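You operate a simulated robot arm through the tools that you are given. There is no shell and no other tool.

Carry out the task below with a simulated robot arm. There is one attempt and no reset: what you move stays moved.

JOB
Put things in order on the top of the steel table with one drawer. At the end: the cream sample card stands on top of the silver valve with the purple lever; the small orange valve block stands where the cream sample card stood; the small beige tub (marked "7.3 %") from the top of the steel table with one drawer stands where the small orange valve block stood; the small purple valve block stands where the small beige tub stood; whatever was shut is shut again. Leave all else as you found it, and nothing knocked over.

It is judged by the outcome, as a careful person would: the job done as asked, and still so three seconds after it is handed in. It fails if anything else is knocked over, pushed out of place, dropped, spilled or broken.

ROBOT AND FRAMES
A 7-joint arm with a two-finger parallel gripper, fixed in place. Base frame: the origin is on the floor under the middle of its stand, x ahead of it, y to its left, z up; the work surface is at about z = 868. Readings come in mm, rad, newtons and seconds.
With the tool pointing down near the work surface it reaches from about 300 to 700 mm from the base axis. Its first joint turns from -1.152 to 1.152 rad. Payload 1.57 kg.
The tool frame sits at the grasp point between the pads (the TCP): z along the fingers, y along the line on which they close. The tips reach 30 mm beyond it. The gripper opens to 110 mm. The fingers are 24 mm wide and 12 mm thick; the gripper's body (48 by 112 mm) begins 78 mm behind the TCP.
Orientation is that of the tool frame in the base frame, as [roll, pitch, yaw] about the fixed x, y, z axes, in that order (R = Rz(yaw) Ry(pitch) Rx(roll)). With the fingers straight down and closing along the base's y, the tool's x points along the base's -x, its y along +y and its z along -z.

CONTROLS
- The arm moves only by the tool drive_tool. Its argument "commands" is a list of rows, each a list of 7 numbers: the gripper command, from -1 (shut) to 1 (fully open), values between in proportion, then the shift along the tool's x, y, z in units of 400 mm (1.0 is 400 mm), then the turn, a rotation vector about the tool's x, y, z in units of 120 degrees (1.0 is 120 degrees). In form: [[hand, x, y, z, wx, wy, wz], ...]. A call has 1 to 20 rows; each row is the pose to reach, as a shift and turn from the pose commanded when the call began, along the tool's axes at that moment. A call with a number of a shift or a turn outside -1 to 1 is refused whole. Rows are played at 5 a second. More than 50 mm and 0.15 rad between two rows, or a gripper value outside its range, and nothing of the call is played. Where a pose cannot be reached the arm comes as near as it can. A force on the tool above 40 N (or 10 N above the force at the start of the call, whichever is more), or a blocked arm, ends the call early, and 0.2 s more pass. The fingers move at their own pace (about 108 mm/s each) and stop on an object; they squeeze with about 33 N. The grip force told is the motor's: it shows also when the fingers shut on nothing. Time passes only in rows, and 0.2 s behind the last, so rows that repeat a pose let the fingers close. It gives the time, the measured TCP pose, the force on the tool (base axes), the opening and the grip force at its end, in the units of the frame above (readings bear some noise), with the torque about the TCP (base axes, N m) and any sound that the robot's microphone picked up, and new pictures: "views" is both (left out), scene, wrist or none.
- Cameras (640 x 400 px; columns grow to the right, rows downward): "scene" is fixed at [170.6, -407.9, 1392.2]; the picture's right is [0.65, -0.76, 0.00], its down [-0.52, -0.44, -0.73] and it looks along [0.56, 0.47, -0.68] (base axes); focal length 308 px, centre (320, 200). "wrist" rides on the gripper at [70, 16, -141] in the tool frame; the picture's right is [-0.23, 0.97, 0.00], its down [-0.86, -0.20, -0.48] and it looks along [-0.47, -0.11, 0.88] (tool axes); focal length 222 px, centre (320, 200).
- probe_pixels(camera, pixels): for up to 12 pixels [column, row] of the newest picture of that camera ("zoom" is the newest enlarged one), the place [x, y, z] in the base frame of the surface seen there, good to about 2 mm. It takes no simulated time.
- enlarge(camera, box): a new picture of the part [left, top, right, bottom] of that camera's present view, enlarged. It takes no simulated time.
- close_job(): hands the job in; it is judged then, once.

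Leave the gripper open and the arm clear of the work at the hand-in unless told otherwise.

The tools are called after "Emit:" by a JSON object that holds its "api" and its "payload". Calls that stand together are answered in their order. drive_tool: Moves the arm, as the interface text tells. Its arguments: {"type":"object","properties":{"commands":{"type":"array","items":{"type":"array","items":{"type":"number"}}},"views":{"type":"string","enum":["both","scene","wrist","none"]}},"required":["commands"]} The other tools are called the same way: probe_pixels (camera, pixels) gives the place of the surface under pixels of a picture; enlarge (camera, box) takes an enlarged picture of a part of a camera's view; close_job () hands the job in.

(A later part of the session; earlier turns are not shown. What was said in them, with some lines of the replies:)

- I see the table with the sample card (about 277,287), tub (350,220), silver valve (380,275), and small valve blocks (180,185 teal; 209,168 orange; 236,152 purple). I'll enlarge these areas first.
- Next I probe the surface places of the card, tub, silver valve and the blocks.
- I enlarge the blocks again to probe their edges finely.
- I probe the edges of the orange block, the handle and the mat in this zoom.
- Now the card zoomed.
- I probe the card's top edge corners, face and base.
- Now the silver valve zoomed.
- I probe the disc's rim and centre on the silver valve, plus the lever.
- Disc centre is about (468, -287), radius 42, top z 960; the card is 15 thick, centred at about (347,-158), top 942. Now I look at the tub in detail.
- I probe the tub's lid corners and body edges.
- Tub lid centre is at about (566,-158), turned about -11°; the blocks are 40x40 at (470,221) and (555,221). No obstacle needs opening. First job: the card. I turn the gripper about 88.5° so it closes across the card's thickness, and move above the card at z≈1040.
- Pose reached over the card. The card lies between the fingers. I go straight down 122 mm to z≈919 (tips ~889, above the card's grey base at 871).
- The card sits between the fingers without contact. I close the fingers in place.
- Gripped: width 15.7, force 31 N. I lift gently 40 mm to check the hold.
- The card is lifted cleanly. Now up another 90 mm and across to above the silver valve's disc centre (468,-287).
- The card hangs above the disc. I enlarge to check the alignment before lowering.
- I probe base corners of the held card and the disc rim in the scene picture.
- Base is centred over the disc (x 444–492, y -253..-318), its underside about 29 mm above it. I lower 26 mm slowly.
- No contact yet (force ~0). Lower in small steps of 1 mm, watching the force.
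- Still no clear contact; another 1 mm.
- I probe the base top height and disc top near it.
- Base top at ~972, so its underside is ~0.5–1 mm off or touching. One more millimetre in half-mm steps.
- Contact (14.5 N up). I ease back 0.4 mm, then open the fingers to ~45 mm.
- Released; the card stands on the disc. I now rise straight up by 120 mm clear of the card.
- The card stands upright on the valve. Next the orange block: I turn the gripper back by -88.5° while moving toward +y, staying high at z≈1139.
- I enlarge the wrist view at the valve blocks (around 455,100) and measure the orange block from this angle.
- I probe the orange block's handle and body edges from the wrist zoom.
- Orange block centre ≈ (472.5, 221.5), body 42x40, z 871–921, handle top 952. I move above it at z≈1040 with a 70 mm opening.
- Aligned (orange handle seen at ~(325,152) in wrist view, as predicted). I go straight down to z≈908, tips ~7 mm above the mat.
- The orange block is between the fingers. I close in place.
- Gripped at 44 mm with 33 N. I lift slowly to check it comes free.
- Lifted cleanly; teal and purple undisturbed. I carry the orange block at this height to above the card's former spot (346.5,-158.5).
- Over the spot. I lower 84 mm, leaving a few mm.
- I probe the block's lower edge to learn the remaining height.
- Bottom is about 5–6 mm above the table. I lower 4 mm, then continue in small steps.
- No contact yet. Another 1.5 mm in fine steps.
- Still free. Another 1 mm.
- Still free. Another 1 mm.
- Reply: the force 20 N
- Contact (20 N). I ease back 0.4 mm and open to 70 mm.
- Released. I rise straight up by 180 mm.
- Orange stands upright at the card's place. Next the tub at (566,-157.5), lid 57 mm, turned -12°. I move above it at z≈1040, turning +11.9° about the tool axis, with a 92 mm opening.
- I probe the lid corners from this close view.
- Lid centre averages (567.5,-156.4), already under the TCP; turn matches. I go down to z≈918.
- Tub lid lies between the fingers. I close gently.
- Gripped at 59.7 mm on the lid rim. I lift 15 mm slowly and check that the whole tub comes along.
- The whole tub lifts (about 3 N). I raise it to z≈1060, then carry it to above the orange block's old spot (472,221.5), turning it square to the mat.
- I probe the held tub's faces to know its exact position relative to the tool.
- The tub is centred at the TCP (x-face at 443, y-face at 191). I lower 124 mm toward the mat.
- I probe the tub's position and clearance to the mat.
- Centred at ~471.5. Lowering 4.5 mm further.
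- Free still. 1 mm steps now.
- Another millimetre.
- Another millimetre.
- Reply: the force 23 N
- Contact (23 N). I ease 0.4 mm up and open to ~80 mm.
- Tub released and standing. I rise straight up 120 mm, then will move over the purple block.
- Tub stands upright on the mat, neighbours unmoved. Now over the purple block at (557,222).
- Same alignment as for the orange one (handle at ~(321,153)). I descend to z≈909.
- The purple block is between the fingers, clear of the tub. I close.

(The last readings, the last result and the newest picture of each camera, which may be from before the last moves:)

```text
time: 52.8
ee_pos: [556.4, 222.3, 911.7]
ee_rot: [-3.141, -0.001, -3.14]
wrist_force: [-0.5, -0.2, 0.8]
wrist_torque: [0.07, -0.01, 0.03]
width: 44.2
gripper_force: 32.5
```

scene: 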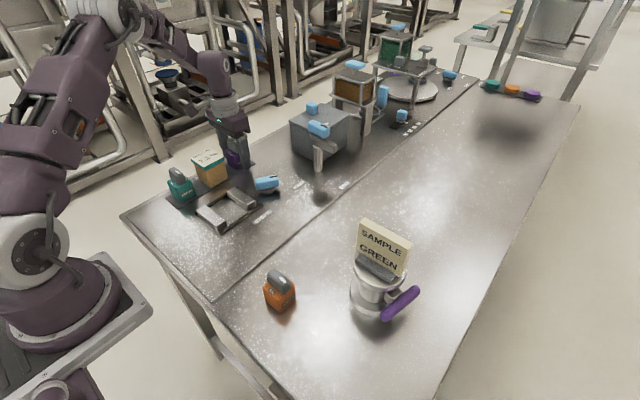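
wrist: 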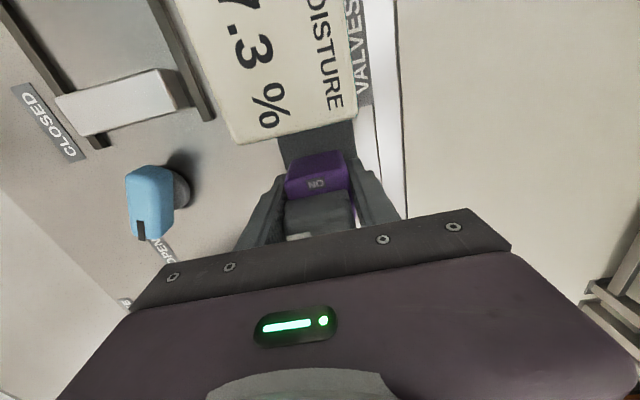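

Gripped at 44 mm. I lift to z≈1070 and carry it to above the tub's old spot (567,-157), well above the knobs on the way.

Emit:
{"api": "drive_tool", "payload": {"commands": [[-1, 0, 0, -0.0125, 0, 0, 0], [-1, 0, 0, -0.05, 0, 0, 0], [-1, 0, 0, -0.14, 0, 0, 0], [-1, 0, 0, -0.25, 0, 0, 0], [-1, 0, 0, -0.35, 0, 0, 0], [-1, 0, 0, -0.3975, 0, 0, 0], [-1, 0, 0, -0.3975, 0, 0, 0]]}}

Emit:
{"api": "enlarge", "payload": {"camera": "scene", "box": [170, 50, 290, 210]}}

Emit:
{"api": "probe_pixels", "payload": {"camera": "scene", "pixels": [[310, 124], [328, 133], [320, 122], [325, 145], [312, 105]]}}

```text
time: 54.4
ee_pos: [557.1, 221.9, 1069.4]
ee_rot: [3.141, 0.001, 3.141]
wrist_force: [0.1, 0.1, -1.7]
wrist_torque: [0.0, -0.02, 0.01]
width: 44.0
gripper_force: 33.3
```

scene: 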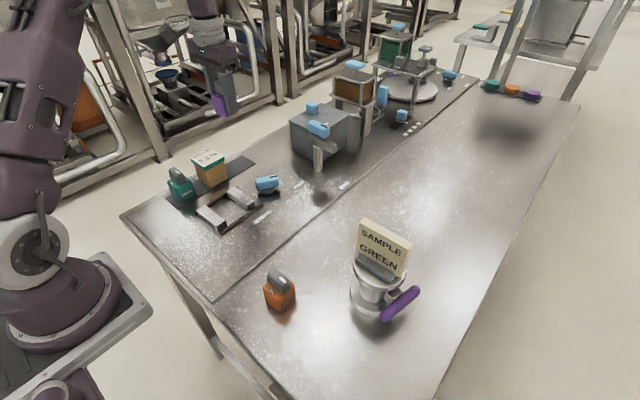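
wrist: 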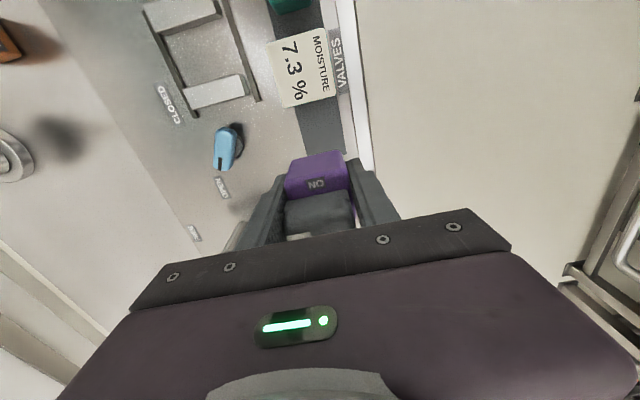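

```text
2.50 times, centred on (230, 130) of scene
```

zoom: 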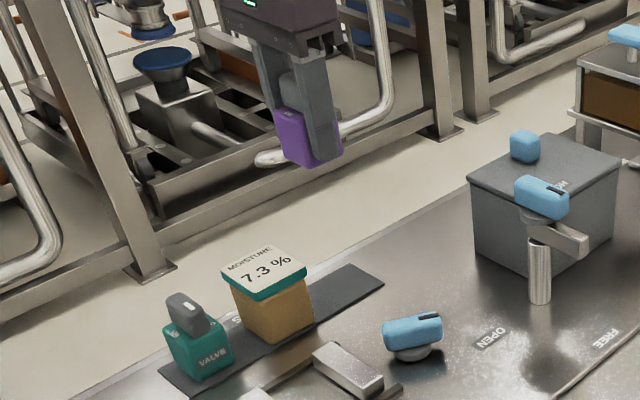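

```text
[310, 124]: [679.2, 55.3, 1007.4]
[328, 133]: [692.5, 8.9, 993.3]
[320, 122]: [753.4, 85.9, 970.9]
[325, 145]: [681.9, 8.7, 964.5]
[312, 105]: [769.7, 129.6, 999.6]
```

Purple block lifted cleanly; lever at x≈680 stays well aside of my path (x≈560). I carry across to (567,-157).

Emit:
{"api": "drive_tool", "payload": {"commands": [[-1, -0.0025, -0.0948, 0, 0, 0, 0], [-1, -0.005, -0.1896, 0, 0, 0, 0], [-1, -0.0075, -0.2844, 0, 0, 0, 0], [-1, -0.01, -0.3792, 0, 0, 0, 0], [-1, -0.0125, -0.474, 0, 0, 0, 0], [-1, -0.015, -0.5688, 0, 0, 0, 0], [-1, -0.0175, -0.6636, 0, 0, 0, 0], [-1, -0.02, -0.7584, 0, 0, 0, 0], [-1, -0.0225, -0.8532, 0, 0, 0, 0], [-1, -0.0255, -0.9475, 0, 0, 0, 0], [-1, -0.0255, -0.9475, 0, 0, 0, 0]]}}

```text
time: 56.8
ee_pos: [566.1, -158.1, 1068.5]
ee_rot: [3.141, 0.0, 3.14]
wrist_force: [0.3, -0.5, -2.3]
wrist_torque: [0.0, 0.02, 0.02]
width: 44.1
gripper_force: 33.3
```

scene: 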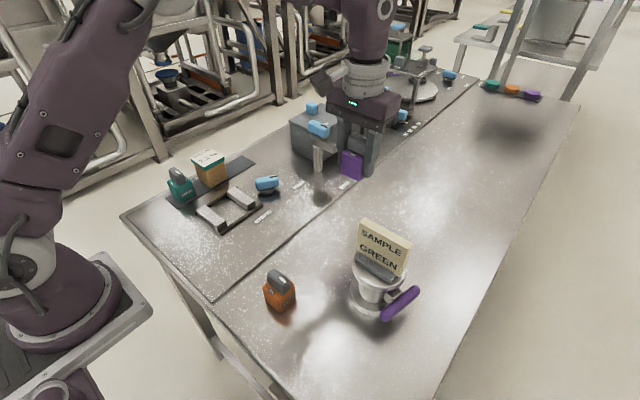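
wrist: 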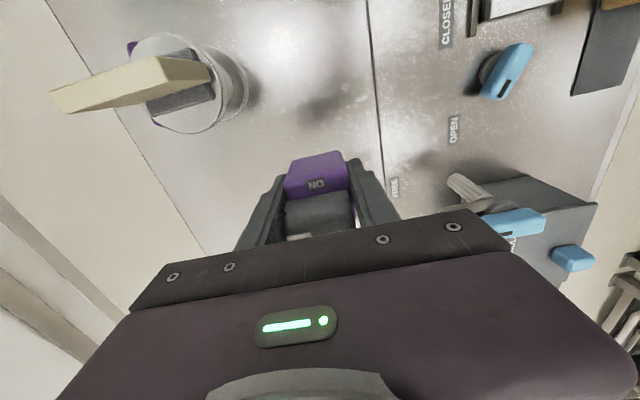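

Over the spot. I lower 163 mm, shifting +0.8 mm in x and y.

Emit:
{"api": "drive_tool", "payload": {"commands": [[-1, -0.002, 0.002, 0.1, 0, 0, 0], [-1, -0.002, 0.002, 0.2, 0, 0, 0], [-1, -0.002, 0.002, 0.29, 0, 0, 0], [-1, -0.002, 0.002, 0.35, 0, 0, 0], [-1, -0.002, 0.002, 0.39, 0, 0, 0], [-1, -0.002, 0.002, 0.4075, 0, 0, 0], [-1, -0.002, 0.002, 0.4075, 0, 0, 0]]}}

Emit:
{"api": "enlarge", "payload": {"camera": "scene", "box": [300, 150, 430, 270]}}

```text
time: 58.4
ee_pos: [568.0, -155.6, 905.7]
ee_rot: [3.141, -0.001, -3.141]
wrist_force: [-1.1, 1.1, -1.9]
wrist_torque: [0.05, 0.02, -0.02]
width: 44.0
gripper_force: 32.3
```

scene: 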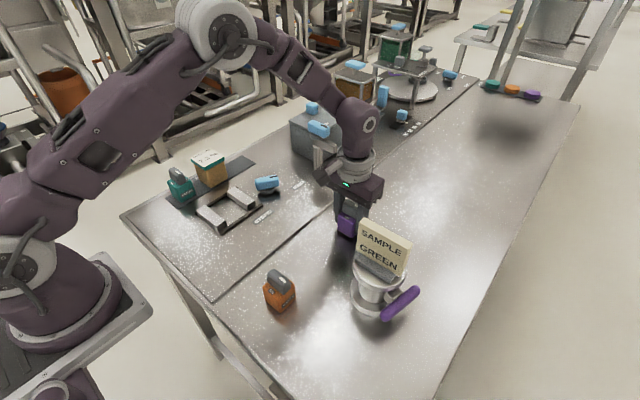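
wrist: 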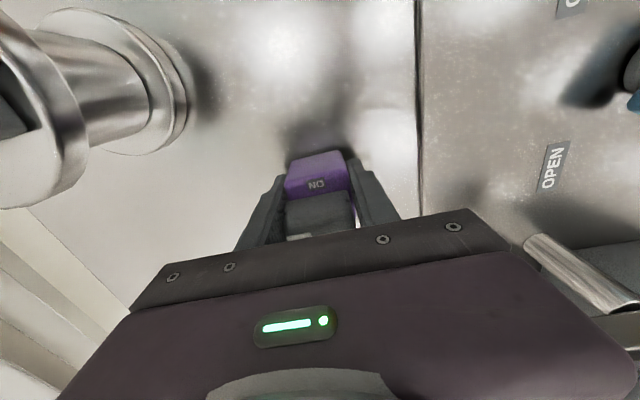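

```text
3.33 times, centred on (365, 210) of scene
```

zoom: 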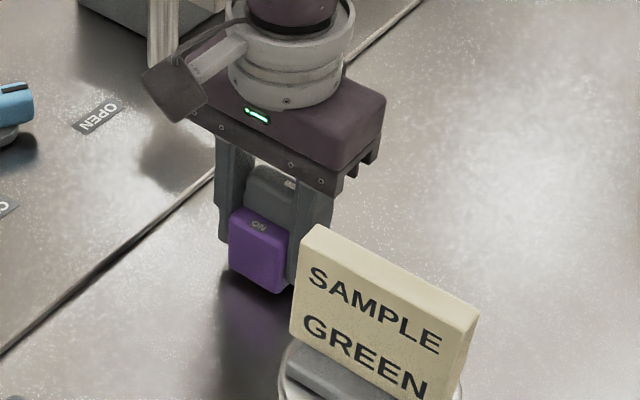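

A few mm remain. I lower 4 mm, then continue finely.

Emit:
{"api": "drive_tool", "payload": {"commands": [[-1, 0, 0, 0.005, 0, 0, 0], [-1, 0, 0, 0.01, 0, 0, 0], [-1, 0, 0, 0.01, 0, 0, 0]], "views": "none"}}

```text
time: 59.2
ee_pos: [567.7, -155.7, 902.8]
ee_rot: [-3.141, 0.001, 3.141]
wrist_force: [0.9, 0.8, -2.5]
wrist_torque: [0.01, 0.0, 0.01]
width: 44.4
gripper_force: 33.2
```

Free. 1.2 mm more.

Emit:
{"api": "drive_tool", "payload": {"commands": [[-1, 0, 0, 0.0015, 0, 0, 0], [-1, 0, 0, 0.003, 0, 0, 0], [-1, 0, 0, 0.003, 0, 0, 0]], "views": "none"}}

```text
time: 60.0
ee_pos: [567.3, -157.2, 900.2]
ee_rot: [-3.141, -0.001, -3.141]
wrist_force: [-0.1, -0.9, -1.9]
wrist_torque: [0.01, 0.02, -0.01]
width: 44.4
gripper_force: 33.2
```

Still free. 1 mm more.

Emit:
{"api": "drive_tool", "payload": {"commands": [[-1, 0, 0, 0.00125, 0, 0, 0], [-1, 0, 0, 0.0025, 0, 0, 0], [-1, 0, 0, 0.0025, 0, 0, 0]], "views": "none"}}

```text
time: 60.8
ee_pos: [567.1, -157.2, 899.6]
ee_rot: [-3.141, 0.0, 3.141]
wrist_force: [0.4, 0.7, -2.1]
wrist_torque: [0.0, 0.0, -0.03]
width: 44.2
gripper_force: 33.3
```

Still free. 1 mm more.

Emit:
{"api": "drive_tool", "payload": {"commands": [[-1, 0, 0, 0.00125, 0, 0, 0], [-1, 0, 0, 0.0025, 0, 0, 0], [-1, 0, 0, 0.0025, 0, 0, 0]], "views": "none"}}

```text
time: 61.6
ee_pos: [568.0, -157.2, 899.6]
ee_rot: [3.141, 0.0, 3.141]
wrist_force: [-5.2, 1.5, 12.9]
wrist_torque: [0.38, 0.08, 0.08]
width: 44.1
gripper_force: 32.7
```

Contact (13 N). Ease back 0.2 mm and open to 70 mm.

Emit:
{"api": "drive_tool", "payload": {"commands": [[-1, 0, 0, -0.0005, 0, 0, 0], [-0.1, 0, 0, -0.0005, 0, 0, 0], [0.1, 0, 0, -0.0005, 0, 0, 0], [0.27, 0, 0, -0.0005, 0, 0, 0], [0.27, 0, 0, -0.0005, 0, 0, 0], [0.27, 0, 0, -0.0005, 0, 0, 0]]}}

Emit:
{"api": "enlarge", "payload": {"camera": "scene", "box": [300, 150, 430, 270]}}

```text
time: 63.0
ee_pos: [568.5, -156.3, 898.9]
ee_rot: [-3.141, -0.002, 3.141]
wrist_force: [0.0, 0.4, 0.4]
wrist_torque: [0.03, -0.01, 0.01]
width: 69.8
gripper_force: 0.0
```

scene: 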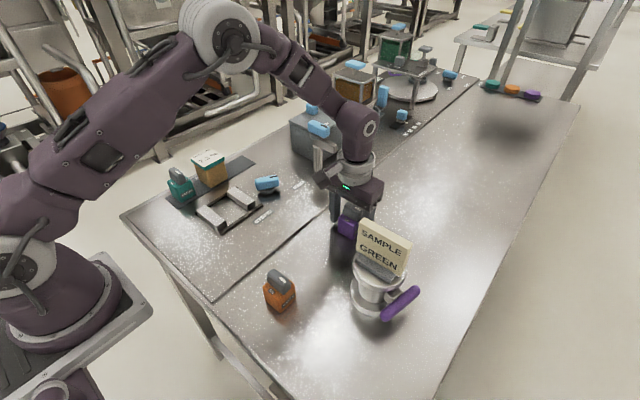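
wrist: 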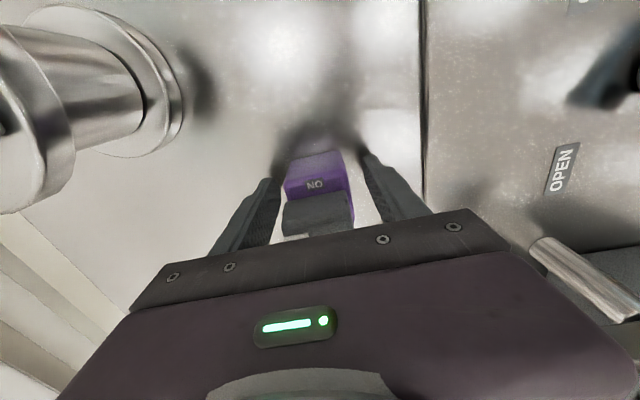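

```text
3.33 times, centred on (365, 210) of scene
```

zoom: 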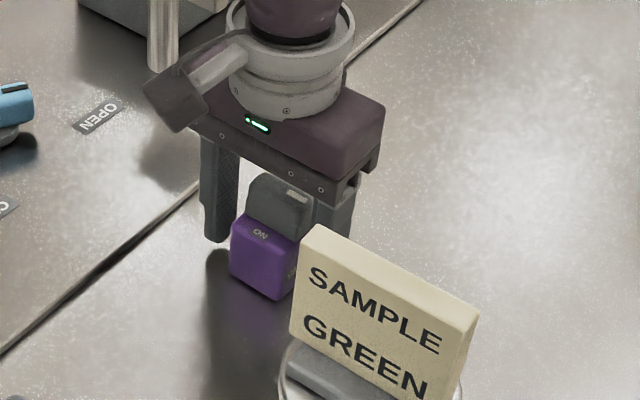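

Released and standing. I rise straight up and then back toward the start pose.

Emit:
{"api": "drive_tool", "payload": {"commands": [[0.27, 0, 0, -0.04, 0, 0, 0], [0.27, 0, 0, -0.12, 0, 0, 0], [0.27, 0, 0, -0.23, 0, 0, 0], [0.27, 0, 0, -0.34, 0, 0, 0], [0.4, 0, 0, -0.45, 0, 0, 0], [0.6, 0, 0, -0.55, 0, 0, 0], [0.8, 0.08, 0.08, -0.6, 0, 0, 0], [1, 0.16, 0.16, -0.65, 0, 0, 0], [1, 0.24, 0.24, -0.65, 0, 0, 0], [1, 0.32, 0.32, -0.65, 0, 0, 0], [1, 0.4, 0.4, -0.65, 0, 0, 0], [1, 0.48, 0.48, -0.65, 0, 0, 0], [1, 0.54, 0.56, -0.65, 0, 0, 0], [1, 0.54, 0.58, -0.65, 0, 0, 0], [1, 0.54, 0.58, -0.65, 0, 0, 0]]}}

Emit:
{"api": "enlarge", "payload": {"camera": "scene", "box": [230, 180, 440, 330]}}

```text
time: 66.2
ee_pos: [352.4, 74.3, 1159.9]
ee_rot: [3.141, 0.0, 3.141]
wrist_force: [0.2, -0.3, -1.2]
wrist_torque: [-0.02, 0.02, 0.0]
width: 109.8
gripper_force: 0.0
```

scene: 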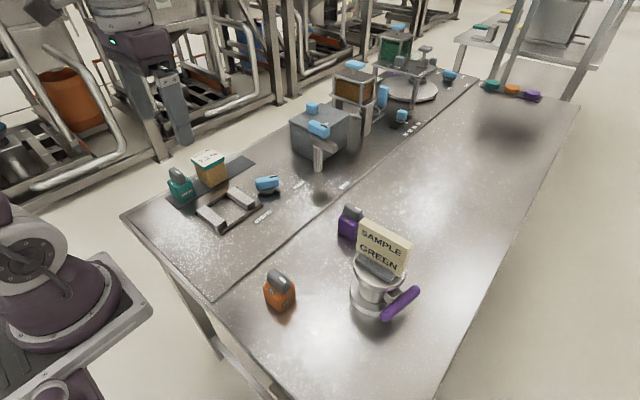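
wrist: 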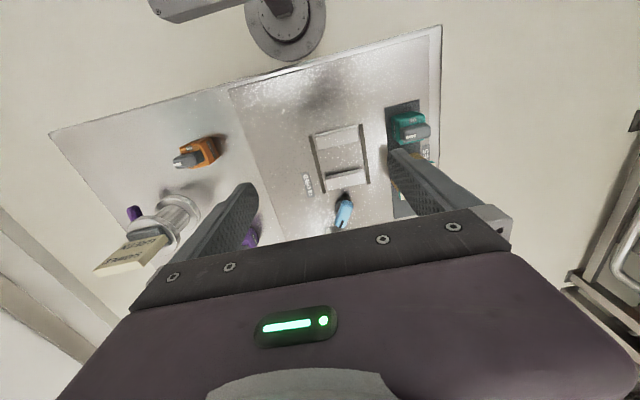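

```text
2.67 times, centred on (335, 255) of scene
```

zoom: 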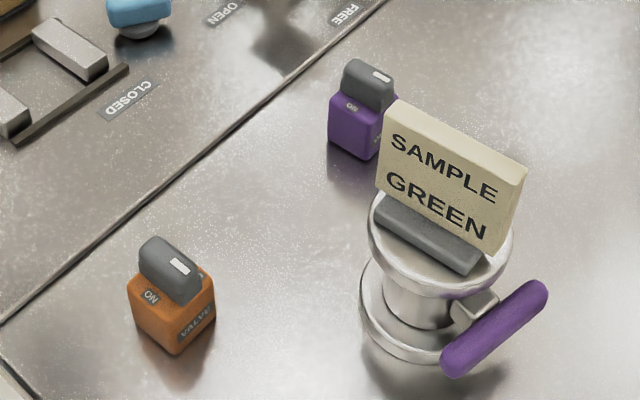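

All four pieces stand in place. A quick probe to confirm the final positions and the tub's area.

Emit:
{"api": "probe_pixels", "payload": {"camera": "zoom", "pixels": [[150, 320], [172, 350], [165, 262], [345, 135], [365, 80], [360, 155], [400, 225], [450, 120], [440, 170], [375, 260]]}}

Emit:
{"api": "enlarge", "payload": {"camera": "scene", "box": [150, 120, 330, 240]}}

```text
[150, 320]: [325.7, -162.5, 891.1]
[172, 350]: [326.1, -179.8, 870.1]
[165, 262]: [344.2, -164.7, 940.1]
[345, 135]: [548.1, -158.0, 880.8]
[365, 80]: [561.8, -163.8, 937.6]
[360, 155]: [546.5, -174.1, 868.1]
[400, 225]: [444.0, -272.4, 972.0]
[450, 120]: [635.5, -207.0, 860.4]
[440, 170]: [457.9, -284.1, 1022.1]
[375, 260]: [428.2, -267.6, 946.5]
```

```text
3.33 times, centred on (240, 180) of scene
```

zoom: 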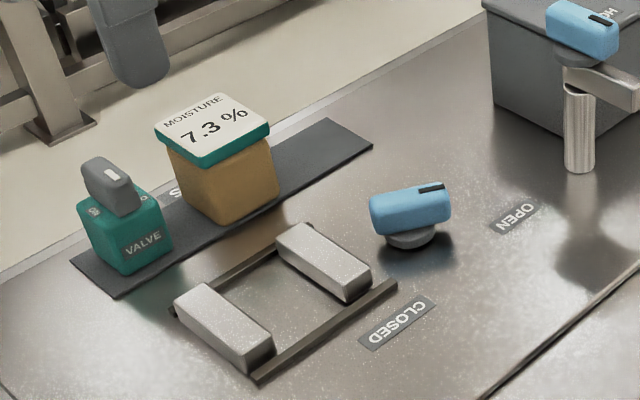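

The final check shows:
- The card stands on the silver valve.
- The orange block stands at the card's old place, about (347,-158).
- The tub stands on the mat where the orange block was.
- The purple block stands at the tub's old place, about (568,-157).

The teal block, knobs and lever are where they were. The gripper is open and the arm is clear, so I hand the job in.

Emit:
{"api": "close_job", "payload": {}}

```text
The job is handed in.
```

I moved all four pieces as asked and handed the job in. The last pictures and probes before hand-in showed everything upright and in place:

- **Cream sample card:** it stands centred on top of the silver valve with the purple lever.
- **Small orange valve block:** it stands where the card stood, at about (347, -158).
- **Small beige tub ("7.3 %"):** it stands on the mat where the orange block stood, at about (471.5, 221.5). Its lid is still on. I turned it about 12° so it sits square to the mat.
- **Small purple valve block:** it stands where the tub stood, at about (568, -157).

Nothing had to be opened, so there was nothing to shut again. The teal block, the blue knobs and the silver valve looked undisturbed. The gripper is open and the arm is back near its starting position, clear of the work.
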